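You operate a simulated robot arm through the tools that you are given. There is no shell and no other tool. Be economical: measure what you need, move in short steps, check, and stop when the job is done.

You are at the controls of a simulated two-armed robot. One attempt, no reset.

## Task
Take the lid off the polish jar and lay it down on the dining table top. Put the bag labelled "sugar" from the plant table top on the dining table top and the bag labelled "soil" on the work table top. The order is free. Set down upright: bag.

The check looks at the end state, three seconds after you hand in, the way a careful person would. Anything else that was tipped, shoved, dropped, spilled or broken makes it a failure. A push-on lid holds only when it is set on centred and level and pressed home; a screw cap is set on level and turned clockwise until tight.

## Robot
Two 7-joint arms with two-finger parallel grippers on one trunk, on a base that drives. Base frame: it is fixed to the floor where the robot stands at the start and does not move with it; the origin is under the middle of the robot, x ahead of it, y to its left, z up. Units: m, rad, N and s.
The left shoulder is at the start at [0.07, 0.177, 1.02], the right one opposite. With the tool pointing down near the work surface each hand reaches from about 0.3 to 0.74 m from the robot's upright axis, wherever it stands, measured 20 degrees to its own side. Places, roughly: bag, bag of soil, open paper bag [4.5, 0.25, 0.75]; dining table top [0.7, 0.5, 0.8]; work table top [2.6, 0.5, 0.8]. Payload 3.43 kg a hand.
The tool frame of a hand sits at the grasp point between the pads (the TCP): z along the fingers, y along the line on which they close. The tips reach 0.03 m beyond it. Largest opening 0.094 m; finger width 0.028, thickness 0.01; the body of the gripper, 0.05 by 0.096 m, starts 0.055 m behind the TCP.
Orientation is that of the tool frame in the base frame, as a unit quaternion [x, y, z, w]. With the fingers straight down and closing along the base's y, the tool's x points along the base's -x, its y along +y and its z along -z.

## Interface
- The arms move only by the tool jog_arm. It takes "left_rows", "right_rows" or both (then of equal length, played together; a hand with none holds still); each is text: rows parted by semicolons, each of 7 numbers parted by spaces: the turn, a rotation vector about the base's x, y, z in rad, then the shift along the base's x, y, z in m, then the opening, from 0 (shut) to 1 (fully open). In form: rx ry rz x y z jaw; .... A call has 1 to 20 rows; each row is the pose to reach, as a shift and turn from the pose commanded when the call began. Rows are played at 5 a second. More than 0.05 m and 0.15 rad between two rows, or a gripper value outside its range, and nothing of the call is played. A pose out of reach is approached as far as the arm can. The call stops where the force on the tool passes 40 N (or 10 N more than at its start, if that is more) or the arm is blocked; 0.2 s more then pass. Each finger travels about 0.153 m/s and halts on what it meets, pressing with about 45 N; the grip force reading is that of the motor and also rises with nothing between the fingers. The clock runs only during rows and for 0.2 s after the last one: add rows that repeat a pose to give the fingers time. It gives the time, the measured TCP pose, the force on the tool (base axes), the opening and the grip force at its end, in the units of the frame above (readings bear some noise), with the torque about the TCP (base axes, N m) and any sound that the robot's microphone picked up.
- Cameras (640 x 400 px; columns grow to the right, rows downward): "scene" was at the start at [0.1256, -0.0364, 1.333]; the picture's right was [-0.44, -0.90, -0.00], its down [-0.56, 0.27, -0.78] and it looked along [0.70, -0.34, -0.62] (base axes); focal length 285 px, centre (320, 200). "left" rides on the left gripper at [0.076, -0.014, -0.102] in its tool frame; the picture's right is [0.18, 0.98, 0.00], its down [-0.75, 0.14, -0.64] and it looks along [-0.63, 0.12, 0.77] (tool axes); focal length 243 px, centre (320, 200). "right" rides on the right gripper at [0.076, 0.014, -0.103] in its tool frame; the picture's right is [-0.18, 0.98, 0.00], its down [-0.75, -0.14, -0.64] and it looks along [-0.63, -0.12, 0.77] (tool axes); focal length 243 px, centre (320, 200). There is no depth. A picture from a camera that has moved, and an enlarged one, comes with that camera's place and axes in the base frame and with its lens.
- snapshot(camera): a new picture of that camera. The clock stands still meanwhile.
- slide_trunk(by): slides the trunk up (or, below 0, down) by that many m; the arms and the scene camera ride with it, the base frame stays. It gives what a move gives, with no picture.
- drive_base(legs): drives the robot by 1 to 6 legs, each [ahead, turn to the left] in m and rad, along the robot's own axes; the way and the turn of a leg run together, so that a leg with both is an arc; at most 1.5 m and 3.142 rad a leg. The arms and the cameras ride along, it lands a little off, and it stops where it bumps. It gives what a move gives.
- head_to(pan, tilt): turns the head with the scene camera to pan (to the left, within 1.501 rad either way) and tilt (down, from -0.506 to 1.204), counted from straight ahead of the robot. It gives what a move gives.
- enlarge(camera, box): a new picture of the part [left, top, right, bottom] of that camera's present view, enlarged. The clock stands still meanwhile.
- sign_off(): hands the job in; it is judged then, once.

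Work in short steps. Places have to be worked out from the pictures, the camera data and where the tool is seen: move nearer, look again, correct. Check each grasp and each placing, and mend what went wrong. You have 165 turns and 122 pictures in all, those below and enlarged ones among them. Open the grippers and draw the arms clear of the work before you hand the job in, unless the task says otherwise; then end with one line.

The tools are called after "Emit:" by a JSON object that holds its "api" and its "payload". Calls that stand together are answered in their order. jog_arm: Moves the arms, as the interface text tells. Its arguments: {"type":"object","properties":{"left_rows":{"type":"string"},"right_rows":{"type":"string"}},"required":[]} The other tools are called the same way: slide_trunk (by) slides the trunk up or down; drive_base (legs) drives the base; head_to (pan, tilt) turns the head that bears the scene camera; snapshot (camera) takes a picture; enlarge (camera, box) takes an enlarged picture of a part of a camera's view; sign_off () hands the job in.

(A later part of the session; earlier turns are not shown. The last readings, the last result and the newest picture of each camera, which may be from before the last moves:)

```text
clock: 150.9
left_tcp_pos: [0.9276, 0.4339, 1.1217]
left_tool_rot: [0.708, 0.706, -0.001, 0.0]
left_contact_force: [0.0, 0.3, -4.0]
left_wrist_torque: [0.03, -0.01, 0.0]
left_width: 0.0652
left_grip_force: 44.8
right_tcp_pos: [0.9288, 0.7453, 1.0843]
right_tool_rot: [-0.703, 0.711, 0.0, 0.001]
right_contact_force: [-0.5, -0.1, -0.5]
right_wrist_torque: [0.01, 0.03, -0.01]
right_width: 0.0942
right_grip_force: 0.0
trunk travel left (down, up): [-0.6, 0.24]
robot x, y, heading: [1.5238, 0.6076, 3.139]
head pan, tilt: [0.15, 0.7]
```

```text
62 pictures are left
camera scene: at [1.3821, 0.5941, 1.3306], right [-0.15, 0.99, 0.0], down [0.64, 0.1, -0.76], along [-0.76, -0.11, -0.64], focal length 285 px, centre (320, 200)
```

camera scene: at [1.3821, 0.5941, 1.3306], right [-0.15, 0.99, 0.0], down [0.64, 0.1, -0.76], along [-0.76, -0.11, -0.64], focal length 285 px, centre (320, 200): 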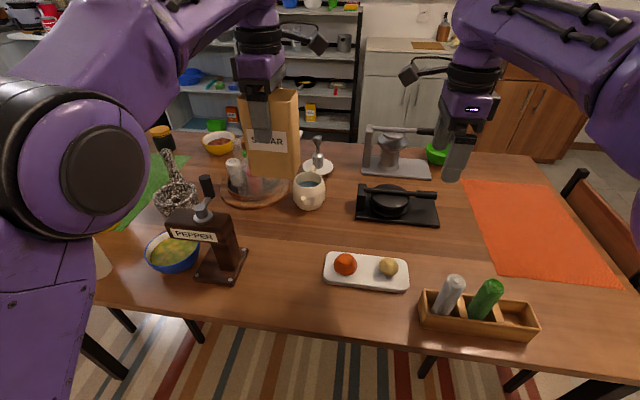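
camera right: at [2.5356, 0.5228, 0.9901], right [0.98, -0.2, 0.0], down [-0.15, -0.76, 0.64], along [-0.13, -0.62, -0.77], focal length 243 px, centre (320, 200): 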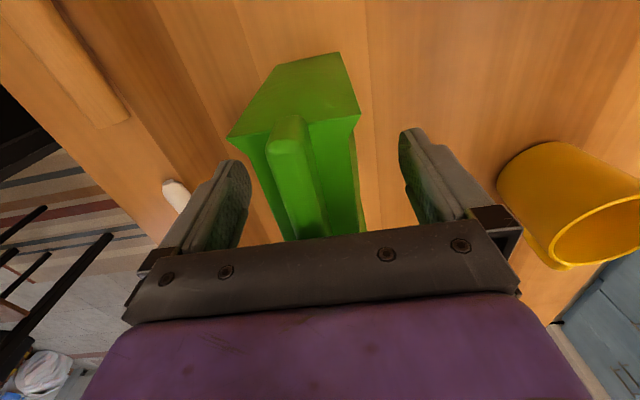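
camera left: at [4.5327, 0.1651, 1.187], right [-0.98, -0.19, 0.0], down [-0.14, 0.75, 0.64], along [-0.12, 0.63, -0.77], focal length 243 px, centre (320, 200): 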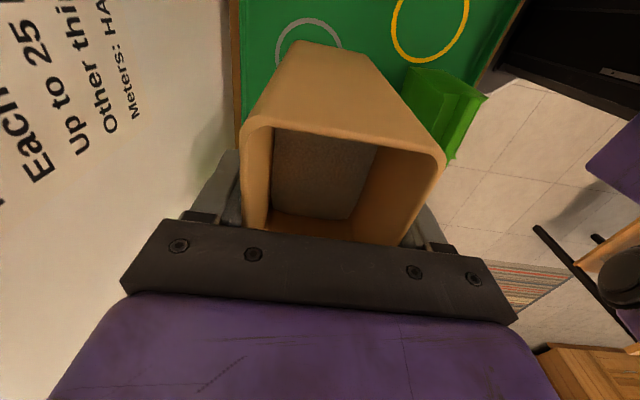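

The left forearm would come near the grinder's handle at that spot, so I choose a nearer one: (1.03,0.45), with ~5 cm gaps to grinder and fruit tray. Move there and lower partway.

Emit:
{"api": "jog_arm", "payload": {"left_rows": "0 0 0 0.04 0.007 0 0.4;0 0 0 0.08 0.014 0 0.4;0 0 0 0.1 0.016 -0.02 0.4;0 0 0 0.1 0.016 -0.05 0.4;0 0 0 0.1 0.016 -0.08 0.4"}}

Emit:
{"api": "head_to", "payload": {"pan": 0.35, "tilt": 0.85}}

Emit:
{"api": "snapshot", "payload": {"camera": "scene"}}

Emit:
{"api": "snapshot", "payload": {"camera": "left"}}

```text
clock: 152.2
left_tcp_pos: [1.0267, 0.4517, 1.0426]
left_tool_rot: [0.709, 0.705, 0.0, 0.0]
left_contact_force: [-0.8, 1.0, -4.6]
left_wrist_torque: [0.0, -0.01, 0.01]
left_width: 0.0652
left_grip_force: 45.0
right_tcp_pos: [0.9281, 0.7458, 1.0833]
right_tool_rot: [-0.702, 0.712, -0.001, 0.001]
right_contact_force: [0.1, 0.5, 0.3]
right_wrist_torque: [-0.01, 0.0, 0.01]
right_width: 0.094
right_grip_force: 0.0
trunk travel left (down, up): [-0.6, 0.24]
robot x, y, heading: [1.5185, 0.6045, 3.146]
head pan, tilt: [0.15, 0.7]
```

```text
clock: 152.9
left_tcp_pos: [1.0268, 0.4503, 1.0429]
left_tool_rot: [0.708, 0.706, 0.0, 0.0]
left_contact_force: [-0.4, -0.6, -4.1]
left_wrist_torque: [0.0, 0.0, -0.01]
left_width: 0.065
left_grip_force: 45.1
right_tcp_pos: [0.9283, 0.7458, 1.0828]
right_tool_rot: [-0.702, 0.712, 0.0, 0.001]
right_contact_force: [0.5, -1.4, -0.2]
right_wrist_torque: [0.05, -0.01, 0.01]
right_width: 0.094
right_grip_force: 0.0
trunk travel left (down, up): [-0.6, 0.24]
robot x, y, heading: [1.515, 0.6055, 3.143]
head pan, tilt: [0.351, 0.85]
```

```text
61 pictures are left
camera scene: at [1.392, 0.5809, 1.3183], right [-0.34, 0.94, 0.0], down [0.71, 0.26, -0.66], along [-0.62, -0.22, -0.75], focal length 285 px, centre (320, 200)
```

scene: 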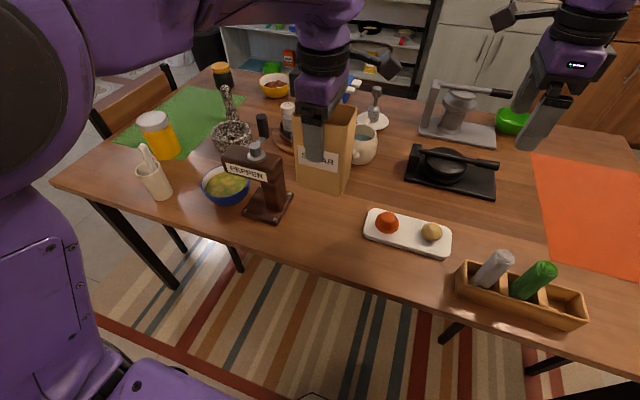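

```text
60 pictures are left
camera left: at [1.0131, 0.5282, 1.1455], right [0.98, 0.18, 0.0], down [0.14, -0.75, 0.64], along [0.12, -0.63, -0.77], focal length 243 px, centre (320, 200)
```

left: 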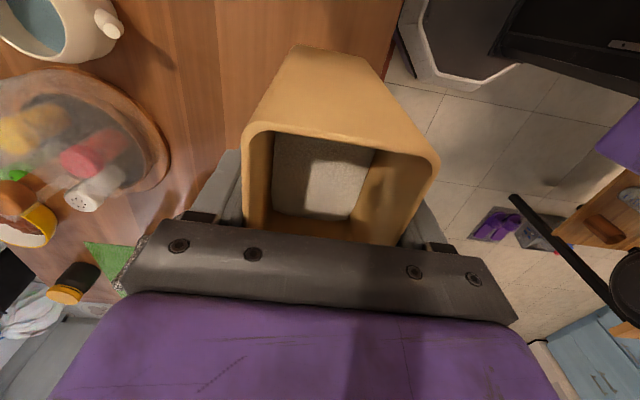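

Position good (table edge x≈1.11; I nudge 1 cm inward). Lower further and check clearances.

Emit:
{"api": "jog_arm", "payload": {"left_rows": "0 0 0 -0.01 0 -0.02 0.4;0 0 0 -0.012 0 -0.05 0.4;0 0 0 -0.012 0 -0.08 0.4;0 0 0 -0.012 0 -0.11 0.4;0 0 0 -0.012 0 -0.12 0.4"}}

Emit:
{"api": "snapshot", "payload": {"camera": "scene"}}

```text
clock: 154.1
left_tcp_pos: [1.0128, 0.4519, 0.9225]
left_tool_rot: [0.708, 0.706, 0.0, -0.001]
left_contact_force: [-0.3, 0.3, -2.8]
left_wrist_torque: [-0.02, 0.01, 0.02]
left_width: 0.0652
left_grip_force: 45.0
right_tcp_pos: [0.9297, 0.7464, 1.0828]
right_tool_rot: [-0.702, 0.712, -0.001, 0.002]
right_contact_force: [-0.2, 0.0, 0.5]
right_wrist_torque: [-0.01, 0.01, 0.0]
right_width: 0.094
right_grip_force: 0.0
trunk travel left (down, up): [-0.6, 0.24]
robot x, y, heading: [1.5147, 0.6098, 3.143]
head pan, tilt: [0.351, 0.85]
```

```text
59 pictures are left
camera scene: at [1.3921, 0.5809, 1.3183], right [-0.34, 0.94, 0.0], down [0.71, 0.26, -0.66], along [-0.62, -0.23, -0.75], focal length 285 px, centre (320, 200)
```

scene: 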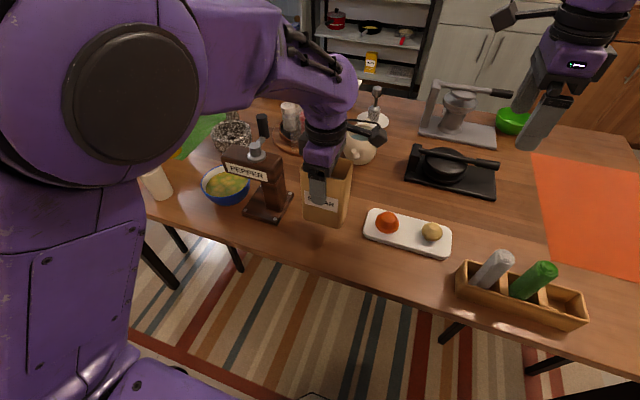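

Zoom on the bag, grinder, and forearm.

Emit:
{"api": "enlarge", "payload": {"camera": "scene", "box": [200, 80, 440, 260]}}

```text
2.22 times, centred on (320, 170) of scene
camera zoom: at [1.3921, 0.5809, 1.3183], right [-0.34, 0.94, 0.0], down [0.71, 0.26, -0.66], along [-0.62, -0.23, -0.75], focal length 634 px, centre (320, 267)
```

zoom: 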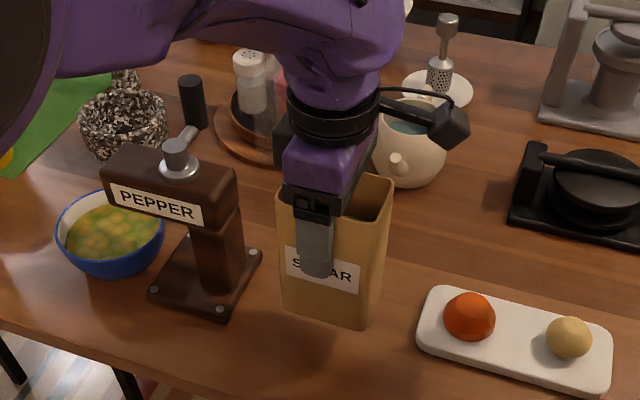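

Clearances look fine. Lower in small steps.

Emit:
{"api": "jog_arm", "payload": {"left_rows": "0 0 0 0 0 -0.004 0.4;0 0 0 0 0 -0.008 0.4;0 0 0 0 0 -0.012 0.4;0 0 0 0 0 -0.014 0.4"}}

Emit:
{"api": "enlarge", "payload": {"camera": "scene", "box": [200, 80, 440, 260]}}

```text
clock: 155.1
left_tcp_pos: [1.0145, 0.4516, 0.9094]
left_tool_rot: [0.709, 0.705, 0.0, 0.0]
left_contact_force: [-0.6, 1.0, -3.6]
left_wrist_torque: [-0.02, -0.03, 0.03]
left_width: 0.0652
left_grip_force: 45.6
right_tcp_pos: [0.9279, 0.7455, 1.083]
right_tool_rot: [-0.702, 0.712, 0.0, 0.002]
right_contact_force: [1.2, -0.7, -0.8]
right_wrist_torque: [0.02, 0.0, 0.01]
right_width: 0.094
right_grip_force: 0.0
trunk travel left (down, up): [-0.6, 0.24]
robot x, y, heading: [1.5158, 0.6055, 3.142]
head pan, tilt: [0.351, 0.85]
```

```text
2.22 times, centred on (320, 170) of scene
camera zoom: at [1.3919, 0.5808, 1.3182], right [-0.34, 0.94, 0.0], down [0.71, 0.26, -0.66], along [-0.62, -0.23, -0.75], focal length 634 px, centre (320, 267)
```

zoom: 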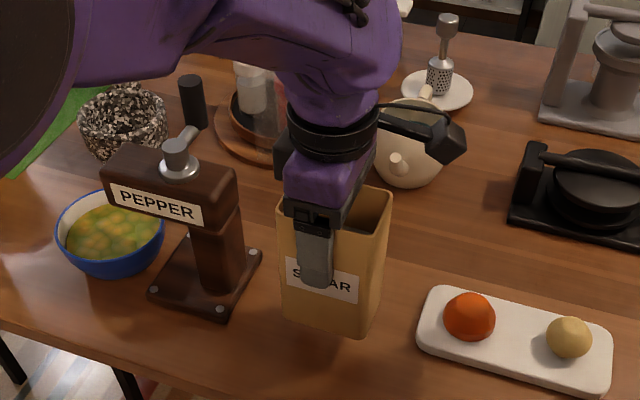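

Still free of contact; continue with 2 mm steps.

Emit:
{"api": "jog_arm", "payload": {"left_rows": "0 0 0 0 0 -0.002 0.4;0 0 0 0 0 -0.004 0.4;0 0 0 0 0 -0.006 0.4;0 0 0 0 0 -0.008 0.4;0 0 0 0 0 -0.008 0.4"}}

```text
clock: 156.3
left_tcp_pos: [1.0139, 0.4512, 0.9022]
left_tool_rot: [0.709, 0.705, 0.0, 0.0]
left_contact_force: [-0.6, -0.4, -4.0]
left_wrist_torque: [0.01, 0.03, -0.01]
left_width: 0.0653
left_grip_force: 45.0
right_tcp_pos: [0.9294, 0.7455, 1.0835]
right_tool_rot: [-0.703, 0.712, 0.0, 0.002]
right_contact_force: [0.1, 0.4, 0.1]
right_wrist_torque: [0.03, 0.02, -0.02]
right_width: 0.0939
right_grip_force: 0.0
trunk travel left (down, up): [-0.6, 0.24]
robot x, y, heading: [1.5173, 0.6078, 3.141]
head pan, tilt: [0.351, 0.85]
```

Emit:
{"api": "jog_arm", "payload": {"left_rows": "0 0 0 0 0 -0.002 0.4;0 0 0 0 0 -0.004 0.4;0 0 0 0 0 -0.004 0.4"}}

```text
clock: 157.1
left_tcp_pos: [1.0146, 0.4523, 0.8982]
left_tool_rot: [0.708, 0.706, 0.0, 0.0]
left_contact_force: [0.8, -0.3, -3.7]
left_wrist_torque: [0.01, 0.0, 0.02]
left_width: 0.0652
left_grip_force: 45.1
right_tcp_pos: [0.9278, 0.7451, 1.0838]
right_tool_rot: [-0.702, 0.712, -0.001, 0.002]
right_contact_force: [-0.1, 0.3, -0.4]
right_wrist_torque: [-0.01, 0.0, 0.01]
right_width: 0.094
right_grip_force: 0.0
trunk travel left (down, up): [-0.6, 0.24]
robot x, y, heading: [1.5172, 0.6066, 3.137]
head pan, tilt: [0.351, 0.85]
```

Still no contact at 0.898; 2 mm steps on.

Emit:
{"api": "jog_arm", "payload": {"left_rows": "0 0 0 0 0 -0.002 0.4;0 0 0 0 0 -0.004 0.4;0 0 0 0 0 -0.004 0.4"}}

```text
clock: 157.9
left_tcp_pos: [1.0139, 0.4521, 0.8919]
left_tool_rot: [0.708, 0.706, 0.0, 0.0]
left_contact_force: [-0.9, -0.6, -3.5]
left_wrist_torque: [-0.02, 0.0, 0.0]
left_width: 0.0652
left_grip_force: 45.3
right_tcp_pos: [0.9286, 0.7464, 1.0847]
right_tool_rot: [-0.702, 0.712, -0.001, 0.002]
right_contact_force: [0.2, 0.3, 1.1]
right_wrist_torque: [0.02, -0.01, -0.02]
right_width: 0.0941
right_grip_force: 0.0
trunk travel left (down, up): [-0.6, 0.24]
robot x, y, heading: [1.5185, 0.6059, 3.138]
head pan, tilt: [0.351, 0.85]
```

Emit:
{"api": "jog_arm", "payload": {"left_rows": "0 0 0 0 0 -0.0015 0.4;0 0 0 0 0 -0.003 0.4;0 0 0 0 0 -0.003 0.4"}}

Emit:
{"api": "enlarge", "payload": {"camera": "scene", "box": [260, 140, 420, 260]}}

```text
clock: 158.7
left_tcp_pos: [1.0141, 0.4525, 0.8897]
left_tool_rot: [0.708, 0.706, 0.0, 0.0]
left_contact_force: [-0.5, -1.3, -3.9]
left_wrist_torque: [-0.01, 0.0, 0.01]
left_width: 0.0651
left_grip_force: 44.9
right_tcp_pos: [0.9272, 0.7471, 1.0828]
right_tool_rot: [-0.702, 0.712, 0.0, 0.002]
right_contact_force: [-0.5, -0.2, 0.0]
right_wrist_torque: [-0.02, 0.02, -0.03]
right_width: 0.0941
right_grip_force: 0.1
trunk travel left (down, up): [-0.6, 0.24]
robot x, y, heading: [1.5206, 0.6049, 3.137]
head pan, tilt: [0.351, 0.85]
```

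```text
3.33 times, centred on (340, 200) of scene
camera zoom: at [1.3919, 0.5808, 1.3182], right [-0.34, 0.94, 0.0], down [0.71, 0.26, -0.66], along [-0.62, -0.23, -0.75], focal length 950 px, centre (253, 200)
```

zoom: 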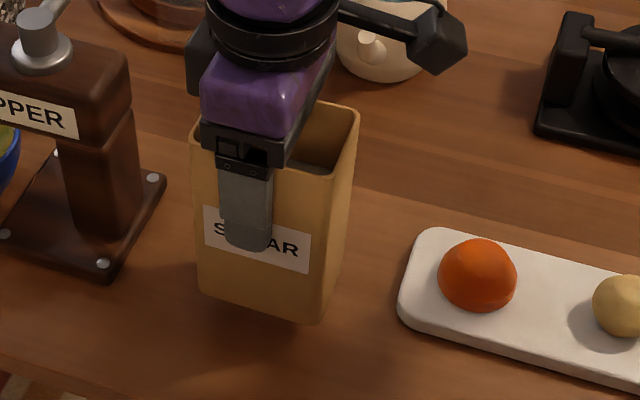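

Still slightly floating per the shadow. Continue with fine steps.

Emit:
{"api": "jog_arm", "payload": {"left_rows": "0 0 0 0 0 -0.0015 0.4;0 0 0 0 0 -0.003 0.4;0 0 0 0 0 -0.0045 0.4;0 0 0 0 0 -0.0045 0.4"}}

```text
clock: 159.7
left_tcp_pos: [1.0144, 0.4518, 0.8859]
left_tool_rot: [0.708, 0.706, 0.0, 0.0]
left_contact_force: [-0.7, -0.1, -3.3]
left_wrist_torque: [-0.01, 0.01, 0.01]
left_width: 0.0653
left_grip_force: 44.6
right_tcp_pos: [0.9276, 0.747, 1.0825]
right_tool_rot: [-0.702, 0.712, -0.001, 0.002]
right_contact_force: [1.2, 0.0, 0.6]
right_wrist_torque: [0.0, -0.01, 0.0]
right_width: 0.0938
right_grip_force: 0.1
trunk travel left (down, up): [-0.6, 0.24]
robot x, y, heading: [1.5176, 0.6023, 3.145]
head pan, tilt: [0.351, 0.85]
```

Emit:
{"api": "jog_arm", "payload": {"left_rows": "0 0 0 0 0 -0.0015 0.4;0 0 0 0 0 -0.003 0.4;0 0 0 0 0 -0.0045 0.4;0 0 0 0 0 -0.0045 0.4"}}

```text
clock: 160.7
left_tcp_pos: [1.0139, 0.4527, 0.8801]
left_tool_rot: [0.709, 0.706, 0.0, 0.001]
left_contact_force: [-0.2, -0.2, -4.3]
left_wrist_torque: [0.01, -0.02, -0.06]
left_width: 0.0651
left_grip_force: 45.1
right_tcp_pos: [0.9294, 0.7458, 1.0841]
right_tool_rot: [-0.703, 0.712, -0.001, 0.003]
right_contact_force: [-0.5, -0.6, -0.4]
right_wrist_torque: [0.01, 0.01, -0.01]
right_width: 0.0937
right_grip_force: 0.1
trunk travel left (down, up): [-0.6, 0.24]
robot x, y, heading: [1.5158, 0.6072, 3.139]
head pan, tilt: [0.351, 0.85]
```

Emit:
{"api": "jog_arm", "payload": {"left_rows": "0 0 0 0 0 -0.0015 0.4;0 0 0 0 0 -0.003 0.4;0 0 0 0 0 -0.0045 0.4;0 0 0 0 0 -0.0045 0.4"}}

Emit:
{"api": "enlarge", "payload": {"camera": "scene", "box": [260, 140, 420, 260]}}

```text
clock: 161.7
left_tcp_pos: [1.0137, 0.4516, 0.8758]
left_tool_rot: [0.708, 0.706, 0.0, 0.0]
left_contact_force: [0.5, -1.1, -5.1]
left_wrist_torque: [-0.05, 0.05, 0.01]
left_width: 0.0653
left_grip_force: 45.0
right_tcp_pos: [0.9285, 0.7444, 1.0842]
right_tool_rot: [-0.702, 0.712, -0.001, 0.002]
right_contact_force: [-0.3, -0.1, 0.2]
right_wrist_torque: [0.01, 0.01, -0.01]
right_width: 0.0941
right_grip_force: 0.0
trunk travel left (down, up): [-0.6, 0.24]
robot x, y, heading: [1.5192, 0.6067, 3.138]
head pan, tilt: [0.351, 0.85]
```

```text
3.33 times, centred on (340, 200) of scene
camera zoom: at [1.392, 0.5808, 1.3182], right [-0.34, 0.94, 0.0], down [0.71, 0.26, -0.66], along [-0.62, -0.23, -0.75], focal length 950 px, centre (253, 200)
```

zoom: 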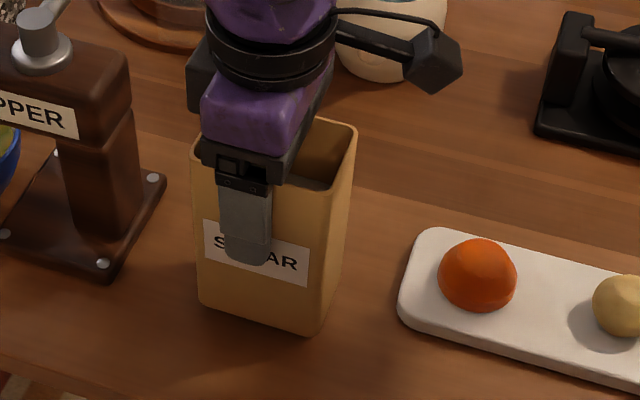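

Close to the surface now. Continue.

Emit:
{"api": "jog_arm", "payload": {"left_rows": "0 0 0 0 0 -0.0015 0.4;0 0 0 0 0 -0.003 0.4;0 0 0 0 0 -0.003 0.4"}}

```text
clock: 162.5
left_tcp_pos: [1.0143, 0.4508, 0.8722]
left_tool_rot: [0.709, 0.705, -0.001, -0.001]
left_contact_force: [0.2, 0.1, -4.4]
left_wrist_torque: [0.01, 0.01, -0.01]
left_width: 0.065
left_grip_force: 45.0
right_tcp_pos: [0.9289, 0.745, 1.0832]
right_tool_rot: [-0.702, 0.712, 0.0, 0.001]
right_contact_force: [0.1, 0.8, -0.2]
right_wrist_torque: [0.04, 0.01, 0.02]
right_width: 0.0939
right_grip_force: 0.1
trunk travel left (down, up): [-0.6, 0.24]
robot x, y, heading: [1.5179, 0.6008, 3.136]
head pan, tilt: [0.351, 0.85]
```

Emit:
{"api": "jog_arm", "payload": {"left_rows": "0 0 0 0 0 -0.0015 0.4;0 0 0 0 0 -0.003 0.4;0 0 0 0 0 -0.0045 0.4;0 0 0 0 0 -0.0045 0.4"}}

```text
clock: 163.5
left_tcp_pos: [1.0128, 0.452, 0.8682]
left_tool_rot: [0.708, 0.706, -0.001, 0.0]
left_contact_force: [0.0, -0.3, -4.1]
left_wrist_torque: [-0.02, 0.03, -0.01]
left_width: 0.0653
left_grip_force: 44.7
right_tcp_pos: [0.9288, 0.7457, 1.0837]
right_tool_rot: [-0.703, 0.712, -0.001, 0.002]
right_contact_force: [-0.4, 0.5, -0.7]
right_wrist_torque: [0.01, -0.01, 0.04]
right_width: 0.0941
right_grip_force: 0.0
trunk travel left (down, up): [-0.6, 0.24]
robot x, y, heading: [1.5158, 0.6107, 3.142]
head pan, tilt: [0.351, 0.85]
```

No contact yet; the dining table is lower than assumed. Keep on.

Emit:
{"api": "jog_arm", "payload": {"left_rows": "0 0 0 0 0 -0.0015 0.4;0 0 0 0 0 -0.003 0.4;0 0 0 0 0 -0.0045 0.4;0 0 0 0 0 -0.006 0.4;0 0 0 0 0 -0.006 0.4"}}

Emit:
{"api": "enlarge", "payload": {"camera": "scene", "box": [260, 140, 420, 260]}}

```text
clock: 164.7
left_tcp_pos: [1.0134, 0.4526, 0.8629]
left_tool_rot: [0.709, 0.706, 0.0, 0.0]
left_contact_force: [-0.3, -0.5, -4.2]
left_wrist_torque: [-0.03, -0.01, 0.0]
left_width: 0.0654
left_grip_force: 44.8
right_tcp_pos: [0.9272, 0.7444, 1.0835]
right_tool_rot: [-0.702, 0.712, 0.0, 0.002]
right_contact_force: [-0.6, 0.3, 0.2]
right_wrist_torque: [-0.03, 0.0, -0.01]
right_width: 0.0941
right_grip_force: 0.1
trunk travel left (down, up): [-0.6, 0.24]
robot x, y, heading: [1.5202, 0.6094, 3.135]
head pan, tilt: [0.351, 0.85]
```

```text
3.33 times, centred on (340, 200) of scene
camera zoom: at [1.392, 0.5808, 1.3182], right [-0.34, 0.94, 0.0], down [0.71, 0.26, -0.66], along [-0.62, -0.23, -0.75], focal length 950 px, centre (253, 200)
```

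zoom: 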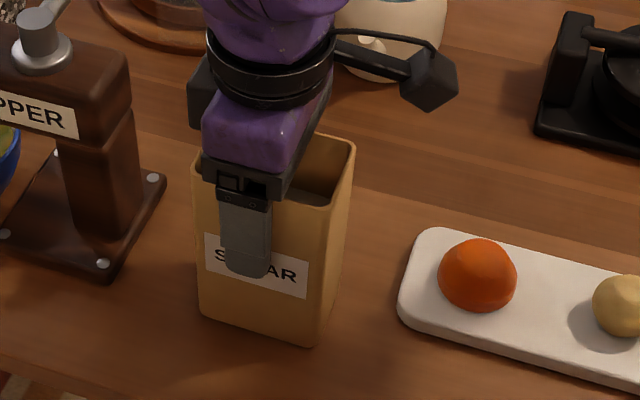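

Emit:
{"api": "jog_arm", "payload": {"left_rows": "0 0 0 0 0 -0.0015 0.4;0 0 0 0 0 -0.003 0.4;0 0 0 0 0 -0.0045 0.4;0 0 0 0 0 -0.006 0.4;0 0 0 0 0 -0.006 0.4"}}

```text
clock: 165.9
left_tcp_pos: [1.0137, 0.4525, 0.8616]
left_tool_rot: [0.708, 0.706, -0.002, -0.003]
left_contact_force: [-6.2, -1.4, 35.0]
left_wrist_torque: [0.9, -0.4, 0.09]
left_width: 0.0652
left_grip_force: 45.1
right_tcp_pos: [0.9319, 0.7465, 1.0851]
right_tool_rot: [-0.702, 0.712, 0.0, 0.001]
right_contact_force: [0.5, -0.8, -0.2]
right_wrist_torque: [-0.01, 0.05, 0.02]
right_width: 0.0939
right_grip_force: 0.1
trunk travel left (down, up): [-0.6, 0.24]
robot x, y, heading: [1.5169, 0.6082, 3.137]
head pan, tilt: [0.351, 0.85]
```

Contact. Relieve the load gradually (as before ~5 mm of command).

Emit:
{"api": "jog_arm", "payload": {"left_rows": "0 0 0 0 0 0.002 0.4;0 0 0 0 0 0.004 0.4;0 0 0 0 0 0.005 0.4;0 0 0 0 0 0.005 0.4"}}

```text
clock: 166.9
left_tcp_pos: [1.015, 0.4531, 0.8617]
left_tool_rot: [0.709, 0.705, 0.001, 0.001]
left_contact_force: [-0.7, 0.5, 0.5]
left_wrist_torque: [0.31, 0.16, -0.01]
left_width: 0.0652
left_grip_force: 45.1
right_tcp_pos: [0.9291, 0.7459, 1.0833]
right_tool_rot: [-0.702, 0.712, 0.0, 0.002]
right_contact_force: [0.5, 0.4, -0.1]
right_wrist_torque: [0.04, -0.02, 0.0]
right_width: 0.0941
right_grip_force: 0.1
trunk travel left (down, up): [-0.6, 0.24]
robot x, y, heading: [1.516, 0.6042, 3.141]
head pan, tilt: [0.351, 0.85]
```

Load nearly zero with the bag standing. Open.

Emit:
{"api": "jog_arm", "payload": {"left_rows": "0 0 0 0 0 0 0.72;0 0 0 0 0 0 0.85;0 0 0 0 0 0 1;0 0 0 0 0 0 1;0 0 0 0 0 0 1"}}

Emit:
{"api": "snapshot", "payload": {"camera": "left"}}

```text
clock: 168.1
left_tcp_pos: [1.0145, 0.4525, 0.8635]
left_tool_rot: [0.708, 0.706, 0.0, -0.001]
left_contact_force: [0.3, -0.1, 0.2]
left_wrist_torque: [0.0, 0.0, 0.0]
left_width: 0.0938
left_grip_force: 0.2
right_tcp_pos: [0.928, 0.7472, 1.0837]
right_tool_rot: [-0.702, 0.712, 0.0, 0.001]
right_contact_force: [-0.6, -0.6, 0.1]
right_wrist_torque: [-0.01, 0.01, 0.01]
right_width: 0.0939
right_grip_force: 0.1
trunk travel left (down, up): [-0.6, 0.24]
robot x, y, heading: [1.5182, 0.6081, 3.14]
head pan, tilt: [0.351, 0.85]
```

```text
53 pictures are left
camera left: at [1.0008, 0.5285, 0.9658], right [0.98, 0.18, 0.0], down [0.14, -0.75, 0.64], along [0.12, -0.63, -0.77], focal length 243 px, centre (320, 200)
```

left: 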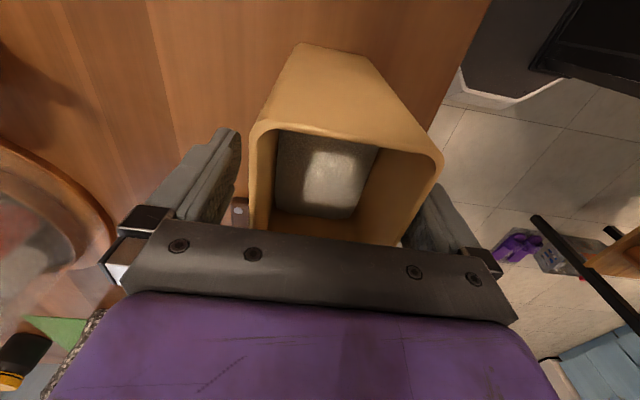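

Released. Lift the left hand straight up.

Emit:
{"api": "jog_arm", "payload": {"left_rows": "0 0 0 0 0 0.02 1;0 0 0 0 0 0.05 1;0 0 0 0 0 0.09 1;0 0 0 0 0 0.13 1;0 0 0 0 0 0.17 1;0 0 0 0 0 0.21 1;0 0 0 0 0 0.24 1"}}

Emit:
{"api": "snapshot", "payload": {"camera": "scene"}}

```text
clock: 169.7
left_tcp_pos: [1.0141, 0.452, 1.1009]
left_tool_rot: [0.708, 0.706, 0.0, 0.001]
left_contact_force: [0.9, -0.5, -0.4]
left_wrist_torque: [0.03, 0.02, 0.0]
left_width: 0.0937
left_grip_force: 0.1
right_tcp_pos: [0.9271, 0.7458, 1.0836]
right_tool_rot: [-0.702, 0.712, 0.0, 0.001]
right_contact_force: [0.0, -0.1, 0.0]
right_wrist_torque: [0.03, -0.01, 0.0]
right_width: 0.0938
right_grip_force: 0.1
trunk travel left (down, up): [-0.6, 0.24]
robot x, y, heading: [1.52, 0.6095, 3.136]
head pan, tilt: [0.351, 0.85]
```

```text
52 pictures are left
camera scene: at [1.3927, 0.581, 1.3183], right [-0.34, 0.94, 0.0], down [0.71, 0.26, -0.66], along [-0.62, -0.23, -0.75], focal length 285 px, centre (320, 200)
```

scene: 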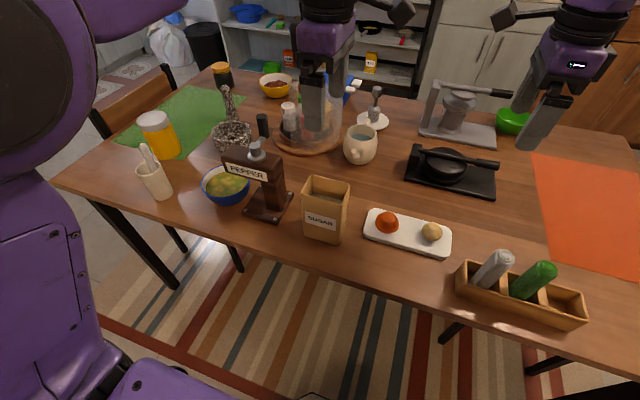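

Sugar stands upright. Now look at the two jars from this side for a label.

Emit:
{"api": "enlarge", "payload": {"camera": "scene", "box": [120, 50, 280, 170]}}

Emit:
{"api": "drive_base", "payload": {"legs": [[-0.15, 0], [0, 1.57]]}}

```text
3.33 times, centred on (200, 110) of scene
camera zoom: at [1.3927, 0.581, 1.3183], right [-0.34, 0.94, 0.0], down [0.71, 0.26, -0.66], along [-0.62, -0.23, -0.75], focal length 950 px, centre (720, 500)
```

zoom: 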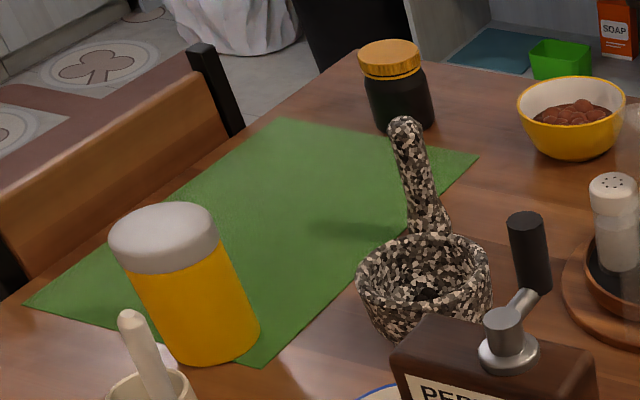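

```text
clock: 174.9
left_tcp_pos: [1.8315, 0.1048, 1.0996]
left_tool_rot: [-0.007, 1.0, 0.0, 0.0]
left_contact_force: [-0.1, 0.3, 1.0]
left_wrist_torque: [0.01, -0.01, -0.01]
left_width: 0.0939
left_grip_force: 0.1
right_tcp_pos: [1.54, 0.0147, 1.0833]
right_tool_rot: [1.0, 0.001, -0.001, -0.001]
right_contact_force: [-1.1, 0.4, 0.5]
right_wrist_torque: [0.0, -0.01, -0.02]
right_width: 0.0936
right_grip_force: 0.0
trunk travel left (down, up): [-0.6, 0.24]
robot x, y, heading: [1.6709, 0.6074, -1.561]
head pan, tilt: [0.351, 0.85]
```

Neither shows a label from here. I'll drive back around via the -y side and inspect the remaining faces of both jars.

Emit:
{"api": "drive_base", "payload": {"legs": [[1.5, 0], [0.1, 0], [0, -1.58], [0.85, 0]]}}

Emit:
{"api": "head_to", "payload": {"pan": -1.4, "tilt": 0.6}}

Emit:
{"api": "snapshot", "payload": {"camera": "scene"}}

```text
clock: 191.2
left_tcp_pos: [0.315, -1.0882, 1.1008]
left_tool_rot: [0.726, 0.688, 0.0, 0.0]
left_contact_force: [0.4, -0.4, 0.3]
left_wrist_torque: [-0.02, 0.01, 0.02]
left_width: 0.094
left_grip_force: 0.0
right_tcp_pos: [0.2449, -0.7903, 1.0837]
right_tool_rot: [-0.684, 0.729, 0.001, 0.001]
right_contact_force: [0.1, 0.0, -0.6]
right_wrist_torque: [0.0, 0.01, 0.01]
right_width: 0.094
right_grip_force: 0.2
trunk travel left (down, up): [-0.6, 0.24]
robot x, y, heading: [0.8262, -0.9601, 3.083]
head pan, tilt: [0.351, 0.85]
```

```text
clock: 193.0
left_tcp_pos: [0.3135, -1.0885, 1.0987]
left_tool_rot: [0.727, 0.687, -0.001, 0.001]
left_contact_force: [0.1, -0.7, -0.1]
left_wrist_torque: [-0.02, 0.0, -0.02]
left_width: 0.0939
left_grip_force: 0.1
right_tcp_pos: [0.2444, -0.7912, 1.0841]
right_tool_rot: [-0.684, 0.73, 0.0, 0.001]
right_contact_force: [-0.4, -0.3, 0.2]
right_wrist_torque: [0.04, -0.04, 0.01]
right_width: 0.0941
right_grip_force: 0.0
trunk travel left (down, up): [-0.6, 0.24]
robot x, y, heading: [0.8254, -0.9598, 3.088]
head pan, tilt: [-1.4, 0.6]
```

```text
50 pictures are left
camera scene: at [0.7631, -0.8681, 1.3392], right [0.99, 0.12, 0.0], down [0.07, -0.56, -0.82], along [-0.1, 0.82, -0.57], focal length 285 px, centre (320, 200)
```

scene: 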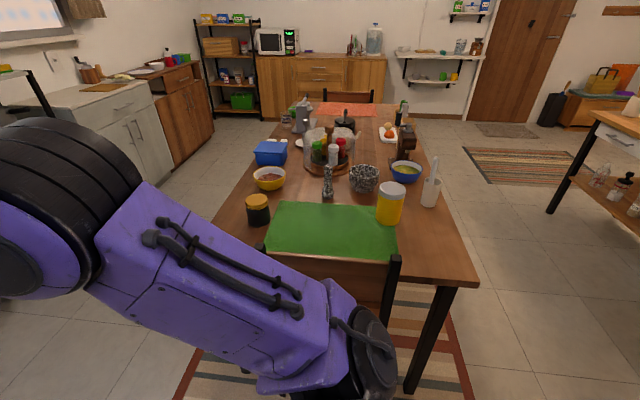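

Emit:
{"api": "enlarge", "payload": {"camera": "scene", "box": [230, 170, 430, 260]}}

```text
3.20 times, centred on (330, 215) of scene
camera zoom: at [0.7631, -0.8681, 1.3392], right [0.99, 0.12, 0.0], down [0.07, -0.56, -0.82], along [-0.1, 0.82, -0.57], focal length 912 px, centre (288, 152)
```

zoom: 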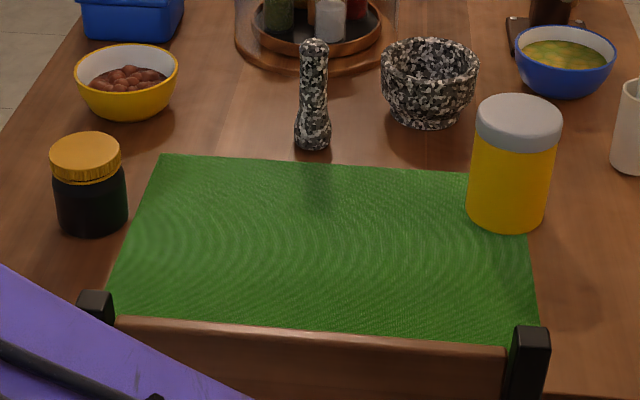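

No labels on any side; the black jar with the ribbed amber screw lid is the polish jar (shoe-polish style), the yellow one a plain tub. Drive back to the starting place facing the table.

Emit:
{"api": "drive_base", "payload": {"legs": [[0.82, 0], [0, -1.15], [0.98, 0], [0, -1.935]]}}

Emit:
{"api": "head_to", "payload": {"pan": -0.2, "tilt": 0.6}}

Emit:
{"api": "snapshot", "payload": {"camera": "scene"}}

```text
clock: 209.5
left_tcp_pos: [0.1508, 0.1458, 1.1001]
left_tool_rot: [0.71, -0.705, 0.0, 0.0]
left_contact_force: [0.7, 0.1, 0.2]
left_wrist_torque: [-0.02, -0.02, -0.01]
left_width: 0.094
left_grip_force: 0.0
right_tcp_pos: [0.239, -0.147, 1.0831]
right_tool_rot: [0.707, 0.707, -0.001, 0.0]
right_contact_force: [0.3, -0.9, 0.3]
right_wrist_torque: [0.01, 0.01, 0.01]
right_width: 0.0938
right_grip_force: 0.0
trunk travel left (down, up): [-0.6, 0.24]
robot x, y, heading: [-0.3522, -0.0152, 0.016]
head pan, tilt: [-1.4, 0.6]
```

```text
clock: 210.9
left_tcp_pos: [0.1511, 0.1457, 1.101]
left_tool_rot: [0.709, -0.705, 0.0, 0.0]
left_contact_force: [0.4, 0.1, 0.5]
left_wrist_torque: [-0.01, 0.0, 0.03]
left_width: 0.0941
left_grip_force: 0.0
right_tcp_pos: [0.2377, -0.1469, 1.0827]
right_tool_rot: [0.707, 0.707, -0.001, 0.0]
right_contact_force: [0.5, -0.3, 0.9]
right_wrist_torque: [0.01, 0.0, -0.01]
right_width: 0.094
right_grip_force: 0.1
trunk travel left (down, up): [-0.6, 0.24]
robot x, y, heading: [-0.3538, -0.0164, 0.012]
head pan, tilt: [-0.201, 0.6]
```

```text
48 pictures are left
camera scene: at [-0.2172, -0.0302, 1.3392], right [-0.19, -0.98, 0.0], down [-0.55, 0.11, -0.82], along [0.81, -0.16, -0.57], focal length 285 px, centre (320, 200)
```

scene: 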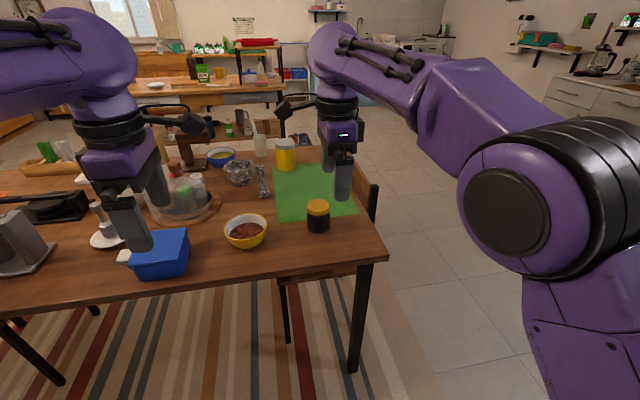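

Jar at ≈(0.465,-0.155) (dining top z≈0.752). Drive forward 0.35 m so the right hand can take the lid from above.

Emit:
{"api": "drive_base", "payload": {"legs": [[0.35, -0.012]]}}

Emit:
{"api": "jog_arm", "payload": {"right_rows": "0 0 0 -0.04 0 0 1;0 0 0 -0.08 0.0 0 1;0 0 0 -0.1 0.02 0 1;0 0 0 -0.12 0.04 0 1;0 0 0 -0.12 0.04 0 1"}}

Emit:
{"api": "snapshot", "payload": {"camera": "scene"}}

Emit:
{"api": "snapshot", "payload": {"camera": "right"}}

```text
clock: 213.2
left_tcp_pos: [0.5024, 0.1409, 1.1003]
left_tool_rot: [-0.706, 0.708, -0.001, 0.0]
left_contact_force: [-0.9, -0.1, -0.2]
left_wrist_torque: [-0.03, 0.01, 0.06]
left_width: 0.0937
left_grip_force: 0.0
right_tcp_pos: [0.5874, -0.1531, 1.0831]
right_tool_rot: [0.712, 0.702, -0.001, -0.001]
right_contact_force: [0.1, 0.6, -1.2]
right_wrist_torque: [0.04, 0.0, -0.01]
right_width: 0.094
right_grip_force: 0.0
trunk travel left (down, up): [-0.6, 0.24]
robot x, y, heading: [-0.0021, -0.0138, 0.002]
head pan, tilt: [-0.201, 0.6]
```

```text
clock: 214.4
left_tcp_pos: [0.5035, 0.1405, 1.0995]
left_tool_rot: [-0.706, 0.708, 0.0, 0.0]
left_contact_force: [-0.3, 0.0, 0.4]
left_wrist_torque: [-0.01, 0.02, -0.04]
left_width: 0.0942
left_grip_force: 0.2
right_tcp_pos: [0.4687, -0.1127, 1.0819]
right_tool_rot: [0.712, 0.703, -0.002, 0.0]
right_contact_force: [-0.1, -0.2, -0.4]
right_wrist_torque: [0.02, -0.02, -0.01]
right_width: 0.094
right_grip_force: 0.1
trunk travel left (down, up): [-0.6, 0.24]
robot x, y, heading: [-0.0023, -0.0137, -0.003]
head pan, tilt: [-0.201, 0.6]
```

```text
47 pictures are left
camera scene: at [0.1346, -0.0309, 1.3391], right [-0.2, -0.98, 0.0], down [-0.55, 0.11, -0.82], along [0.81, -0.17, -0.57], focal length 285 px, centre (320, 200)
```

scene: 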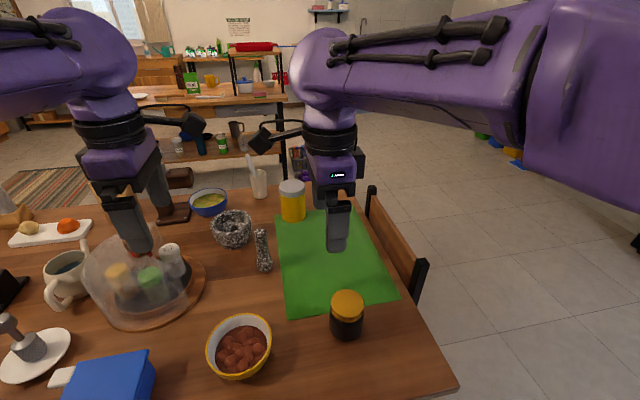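

```text
46 pictures are left
camera right: at [0.4862, -0.0361, 1.1856], right [0.98, -0.2, 0.0], down [-0.15, -0.75, 0.64], along [-0.13, -0.63, -0.77], focal length 243 px, centre (320, 200)
```

right: 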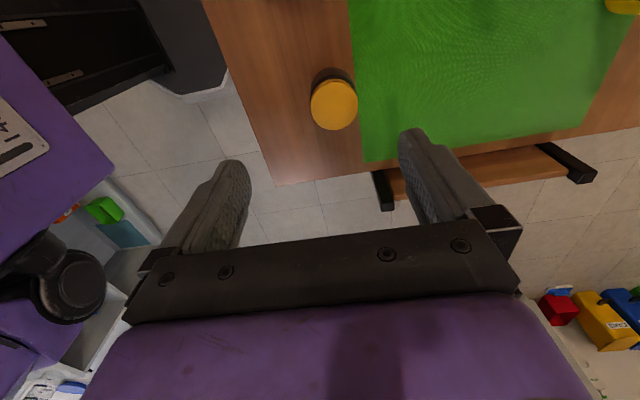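

Lid top triangulates to ≈(0.481,-0.158,0.835). Zoom for finer measurement.

Emit:
{"api": "enlarge", "payload": {"camera": "right", "box": [274, 50, 394, 150]}}

Emit:
{"api": "enlarge", "payload": {"camera": "scene", "box": [290, 270, 410, 350]}}

```text
4.00 times, centred on (334, 100) of right
camera zoom: at [0.4862, -0.0361, 1.1856], right [0.98, -0.2, 0.0], down [-0.15, -0.75, 0.64], along [-0.13, -0.63, -0.77], focal length 970 px, centre (264, 600)
```

zoom: 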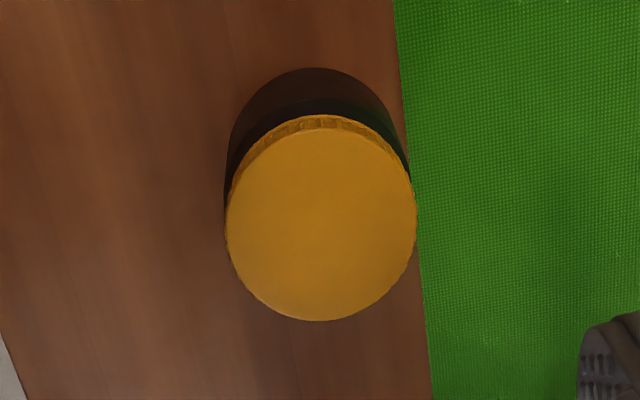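

```text
5.00 times, centred on (350, 310) of scene
camera zoom: at [0.1346, -0.0309, 1.3391], right [-0.2, -0.98, 0.0], down [-0.55, 0.11, -0.82], along [0.81, -0.17, -0.57], focal length 1426 px, centre (170, -350)
```

zoom: 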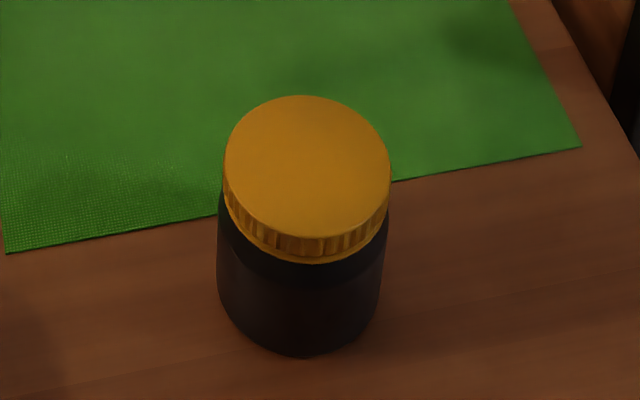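

Lid: centre (0.481,-0.160), Ø≈0.068, top z≈0.831, skirt ≈0.013 high. Move over it and descend to z=0.92, then check centring.

Emit:
{"api": "jog_arm", "payload": {"right_rows": "0 0 0 0.006 -0.025 0 1;0 0 0 0.0128 -0.047 0 1;0 0 0 0.0128 -0.047 -0.04 1;0 0 0 0.0128 -0.047 -0.08 1;0 0 0 0.0128 -0.047 -0.12 1;0 0 0 0.0128 -0.047 -0.16 1;0 0 0 0.0128 -0.047 -0.16 1"}}

Emit:
{"api": "snapshot", "payload": {"camera": "right"}}

Emit:
{"api": "snapshot", "payload": {"camera": "scene"}}

```text
clock: 216.0
left_tcp_pos: [0.5029, 0.1411, 1.0998]
left_tool_rot: [-0.706, 0.708, 0.0, 0.0]
left_contact_force: [-0.1, 0.5, 0.4]
left_wrist_torque: [0.02, -0.04, 0.0]
left_width: 0.0937
left_grip_force: 0.0
right_tcp_pos: [0.4796, -0.1591, 0.9227]
right_tool_rot: [0.712, 0.703, -0.002, 0.0]
right_contact_force: [-0.9, -0.2, -0.4]
right_wrist_torque: [0.01, -0.02, -0.01]
right_width: 0.0941
right_grip_force: 0.0
trunk travel left (down, up): [-0.6, 0.24]
robot x, y, heading: [0.0014, -0.0142, -0.008]
head pan, tilt: [-0.201, 0.6]
```

```text
43 pictures are left
camera right: at [0.4969, -0.0825, 1.0252], right [0.98, -0.2, 0.0], down [-0.15, -0.75, 0.64], along [-0.13, -0.63, -0.77], focal length 243 px, centre (320, 200)
```

right: 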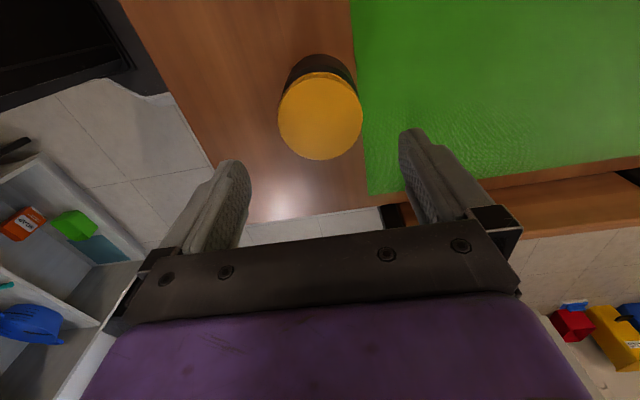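

```text
42 pictures are left
camera scene: at [0.133, -0.0305, 1.3393], right [-0.2, -0.98, 0.0], down [-0.55, 0.11, -0.83], along [0.81, -0.17, -0.56], focal length 285 px, centre (320, 200)
```

scene: 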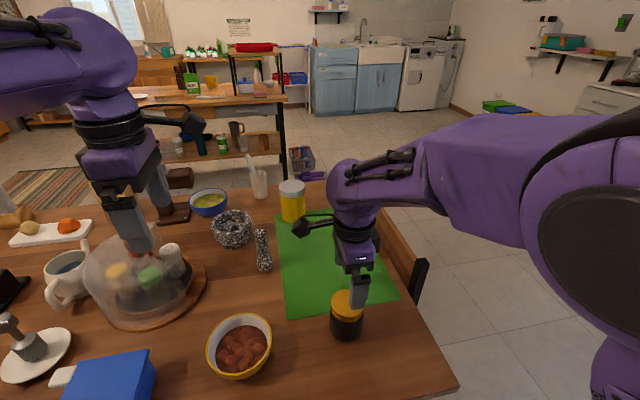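

Centred within 2–3 mm. Descend to z≈0.848 and close on the lid.

Emit:
{"api": "jog_arm", "payload": {"right_rows": "0 0 0 0.0015 0.001 -0.03 1;0 0 0 0.0015 0.001 -0.055 1;0 0 0 0.0015 0.001 -0.074 1;0 0 0 0.0015 0.001 -0.074 1"}}

Emit:
{"api": "enlarge", "payload": {"camera": "scene", "box": [290, 240, 410, 350]}}

Emit:
{"api": "snapshot", "payload": {"camera": "right"}}

```text
clock: 217.0
left_tcp_pos: [0.5031, 0.1404, 1.1]
left_tool_rot: [-0.706, 0.708, -0.001, 0.001]
left_contact_force: [0.2, 0.1, 0.6]
left_wrist_torque: [0.0, -0.02, 0.05]
left_width: 0.0939
left_grip_force: 0.0
right_tcp_pos: [0.4839, -0.1591, 0.8477]
right_tool_rot: [0.711, 0.703, -0.001, 0.0]
right_contact_force: [0.2, 0.0, -0.3]
right_wrist_torque: [-0.01, 0.03, 0.02]
right_width: 0.0939
right_grip_force: 0.0
trunk travel left (down, up): [-0.6, 0.24]
robot x, y, heading: [-0.0011, -0.0127, -0.004]
head pan, tilt: [-0.201, 0.6]
```

```text
3.64 times, centred on (350, 295) of scene
camera zoom: at [0.1334, -0.0303, 1.3392], right [-0.2, -0.98, 0.0], down [-0.55, 0.11, -0.83], along [0.81, -0.17, -0.56], focal length 1037 px, centre (211, -146)
```

zoom: 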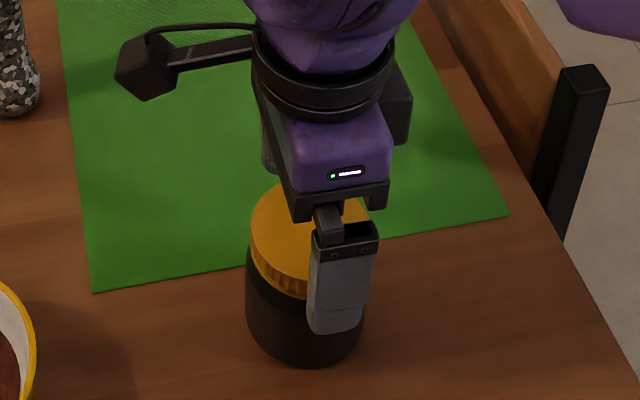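

```text
40 pictures are left
camera right: at [0.5002, -0.0823, 0.9513], right [0.98, -0.2, 0.0], down [-0.15, -0.75, 0.64], along [-0.13, -0.63, -0.77], focal length 243 px, centre (320, 200)
```

right: 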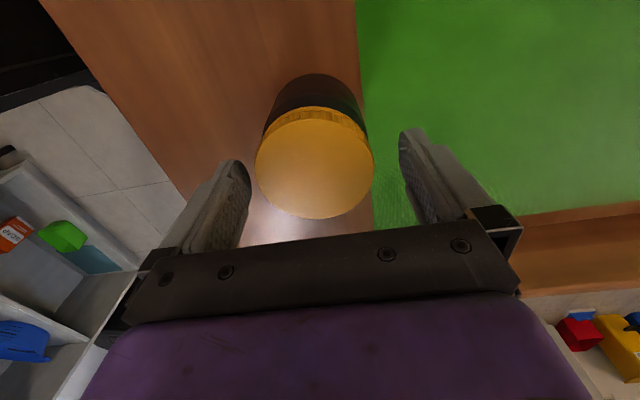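

Fingers are at lid height (skirt ≈0.812–0.829, tips ≈0.818). Close on the lid.

Emit:
{"api": "jog_arm", "payload": {"right_rows": "0 0 0 -0.001 0.002 0 0.9;0 0 0 -0.001 0.002 0 0.8;0 0 0 -0.001 0.002 0 0.7;0 0 0 -0.001 0.002 0 0.6;0 0 0 -0.001 0.002 0 0.5;0 0 0 -0.001 0.002 0 0.5"}}

Emit:
{"api": "enlarge", "payload": {"camera": "scene", "box": [290, 240, 410, 350]}}

```text
clock: 218.4
left_tcp_pos: [0.5021, 0.1407, 1.1008]
left_tool_rot: [-0.706, 0.708, 0.0, 0.0]
left_contact_force: [-0.5, -0.7, -0.4]
left_wrist_torque: [0.05, 0.01, -0.01]
left_width: 0.0942
left_grip_force: 0.1
right_tcp_pos: [0.4819, -0.1578, 0.8493]
right_tool_rot: [0.711, 0.703, -0.001, 0.0]
right_contact_force: [-1.5, 1.3, -0.4]
right_wrist_torque: [0.02, 0.07, -0.03]
right_width: 0.0655
right_grip_force: 45.0
trunk travel left (down, up): [-0.6, 0.24]
robot x, y, heading: [-0.0008, -0.0119, -0.005]
head pan, tilt: [-0.201, 0.6]
```

```text
3.64 times, centred on (350, 295) of scene
camera zoom: at [0.1335, -0.0304, 1.3392], right [-0.2, -0.98, 0.0], down [-0.55, 0.11, -0.83], along [0.81, -0.17, -0.56], focal length 1037 px, centre (211, -146)
```

zoom: 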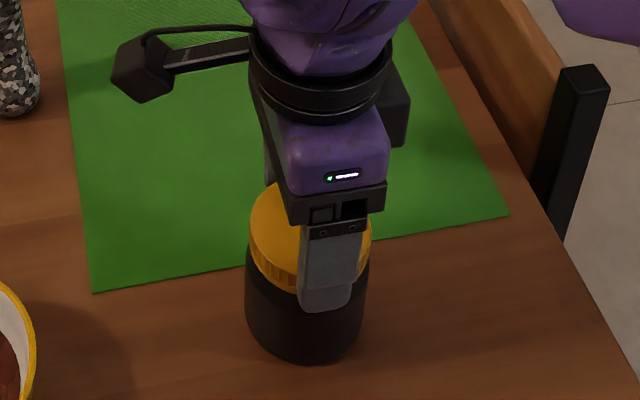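

Lid gripped (0.0655). Twist counter-clockwise a little and read the torque.

Emit:
{"api": "jog_arm", "payload": {"right_rows": "0 0 0.1 0 0 0 0.5;0 0 0.2 0 0 0 0.5;0 0 0.3 0 0 0 0.5;0 0 0.3 0 0 0 0.5"}}

Emit:
{"api": "enlarge", "payload": {"camera": "scene", "box": [290, 240, 410, 350]}}

```text
clock: 219.4
left_tcp_pos: [0.5019, 0.1412, 1.1001]
left_tool_rot: [-0.706, 0.708, 0.0, 0.001]
left_contact_force: [0.2, 0.2, 0.0]
left_wrist_torque: [-0.01, 0.02, 0.03]
left_width: 0.0937
left_grip_force: 0.2
right_tcp_pos: [0.4818, -0.1578, 0.8489]
right_tool_rot: [0.598, 0.801, -0.001, 0.0]
right_contact_force: [-0.7, -0.5, -0.3]
right_wrist_torque: [-0.01, -0.08, -0.01]
right_width: 0.0655
right_grip_force: 44.8
trunk travel left (down, up): [-0.6, 0.24]
robot x, y, heading: [-0.0035, -0.0143, -0.002]
head pan, tilt: [-0.201, 0.6]
```

```text
3.64 times, centred on (350, 295) of scene
camera zoom: at [0.1339, -0.0305, 1.3392], right [-0.2, -0.98, 0.0], down [-0.55, 0.11, -0.82], along [0.81, -0.17, -0.57], focal length 1037 px, centre (211, -146)
```

zoom: 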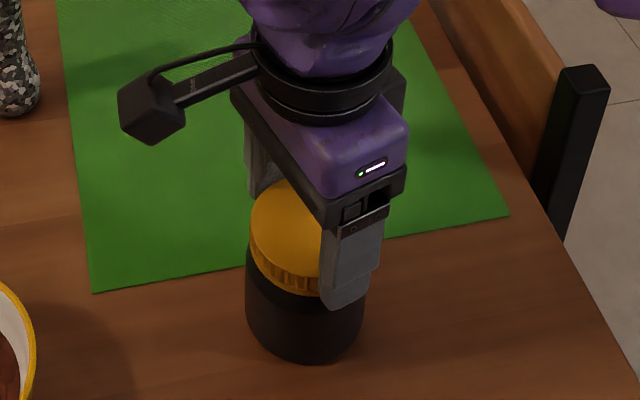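

Turned freely. Continue the twist another 1.3 rad.

Emit:
{"api": "jog_arm", "payload": {"right_rows": "0 0 0.14 0 0 0 0.5;0 0 0.28 0 0 0 0.5;0 0 0.42 0 0 0 0.5;0 0 0.56 0 0 0 0.5;0 0 0.7 0 0 0 0.5;0 0 0.84 0 0 0 0.5;0 0 0.98 0 0 0 0.5;0 0 1.12 0 0 0 0.5;0 0 1.26 0 0 0 0.5;0 0 1.26 0 0 0 0.5"}}

Emit:
{"api": "enlarge", "payload": {"camera": "scene", "box": [290, 240, 410, 350]}}

```text
clock: 221.6
left_tcp_pos: [0.503, 0.1402, 1.1003]
left_tool_rot: [-0.706, 0.708, 0.0, 0.0]
left_contact_force: [0.1, 0.0, 0.0]
left_wrist_torque: [0.02, 0.0, 0.01]
left_width: 0.094
left_grip_force: 0.1
right_tcp_pos: [0.4816, -0.1562, 0.8498]
right_tool_rot: [0.011, 1.0, -0.001, 0.0]
right_contact_force: [0.3, 0.0, -2.7]
right_wrist_torque: [-0.01, 0.01, -0.02]
right_width: 0.0655
right_grip_force: 44.8
trunk travel left (down, up): [-0.6, 0.24]
robot x, y, heading: [-0.0015, -0.0129, -0.001]
head pan, tilt: [-0.201, 0.6]
```

```text
3.64 times, centred on (350, 295) of scene
camera zoom: at [0.134, -0.0304, 1.3391], right [-0.2, -0.98, 0.0], down [-0.55, 0.11, -0.82], along [0.81, -0.17, -0.57], focal length 1037 px, centre (211, -146)
```

zoom: 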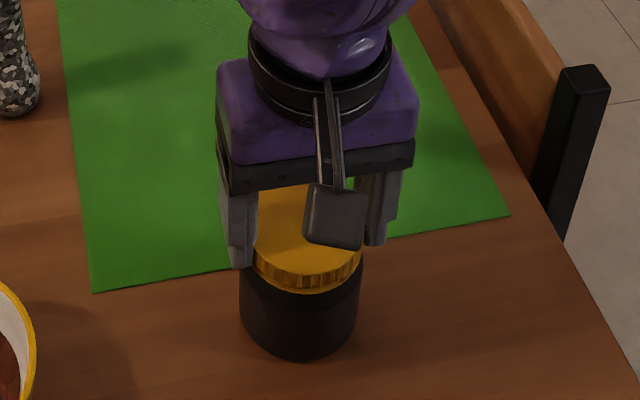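

The tool now carries ~2.7 N, suggesting the jar hangs on the lid (it turned along). Test with a small 8 mm lift.

Emit:
{"api": "jog_arm", "payload": {"right_rows": "0 0 0 0 0 0.004 0.5;0 0 0 0 0 0.008 0.5;0 0 0 0 0 0.008 0.5"}}

Emit:
{"api": "enlarge", "payload": {"camera": "scene", "box": [290, 240, 410, 350]}}

```text
clock: 222.4
left_tcp_pos: [0.5031, 0.1396, 1.1006]
left_tool_rot: [-0.706, 0.708, 0.0, 0.001]
left_contact_force: [0.5, -0.7, -1.1]
left_wrist_torque: [0.02, -0.02, -0.02]
left_width: 0.0939
left_grip_force: 0.0
right_tcp_pos: [0.4818, -0.1568, 0.8567]
right_tool_rot: [0.012, 1.0, -0.001, 0.0]
right_contact_force: [-0.3, -0.7, -2.8]
right_wrist_torque: [0.04, -0.02, -0.03]
right_width: 0.0653
right_grip_force: 45.1
trunk travel left (down, up): [-0.6, 0.24]
robot x, y, heading: [-0.0026, -0.0131, -0.003]
head pan, tilt: [-0.201, 0.6]
```

```text
3.64 times, centred on (350, 295) of scene
camera zoom: at [0.1342, -0.0306, 1.3391], right [-0.2, -0.98, 0.0], down [-0.55, 0.11, -0.82], along [0.81, -0.17, -0.57], focal length 1037 px, centre (211, -146)
```

zoom: 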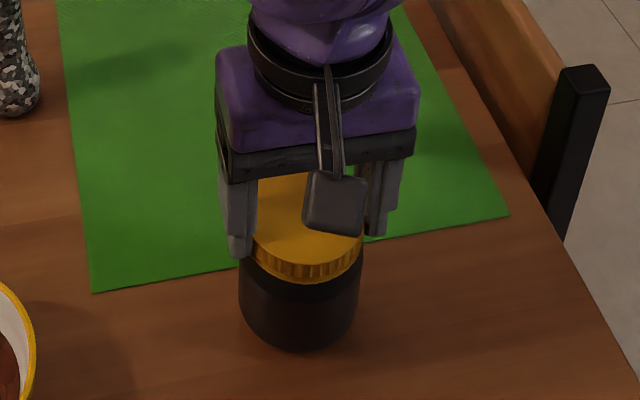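

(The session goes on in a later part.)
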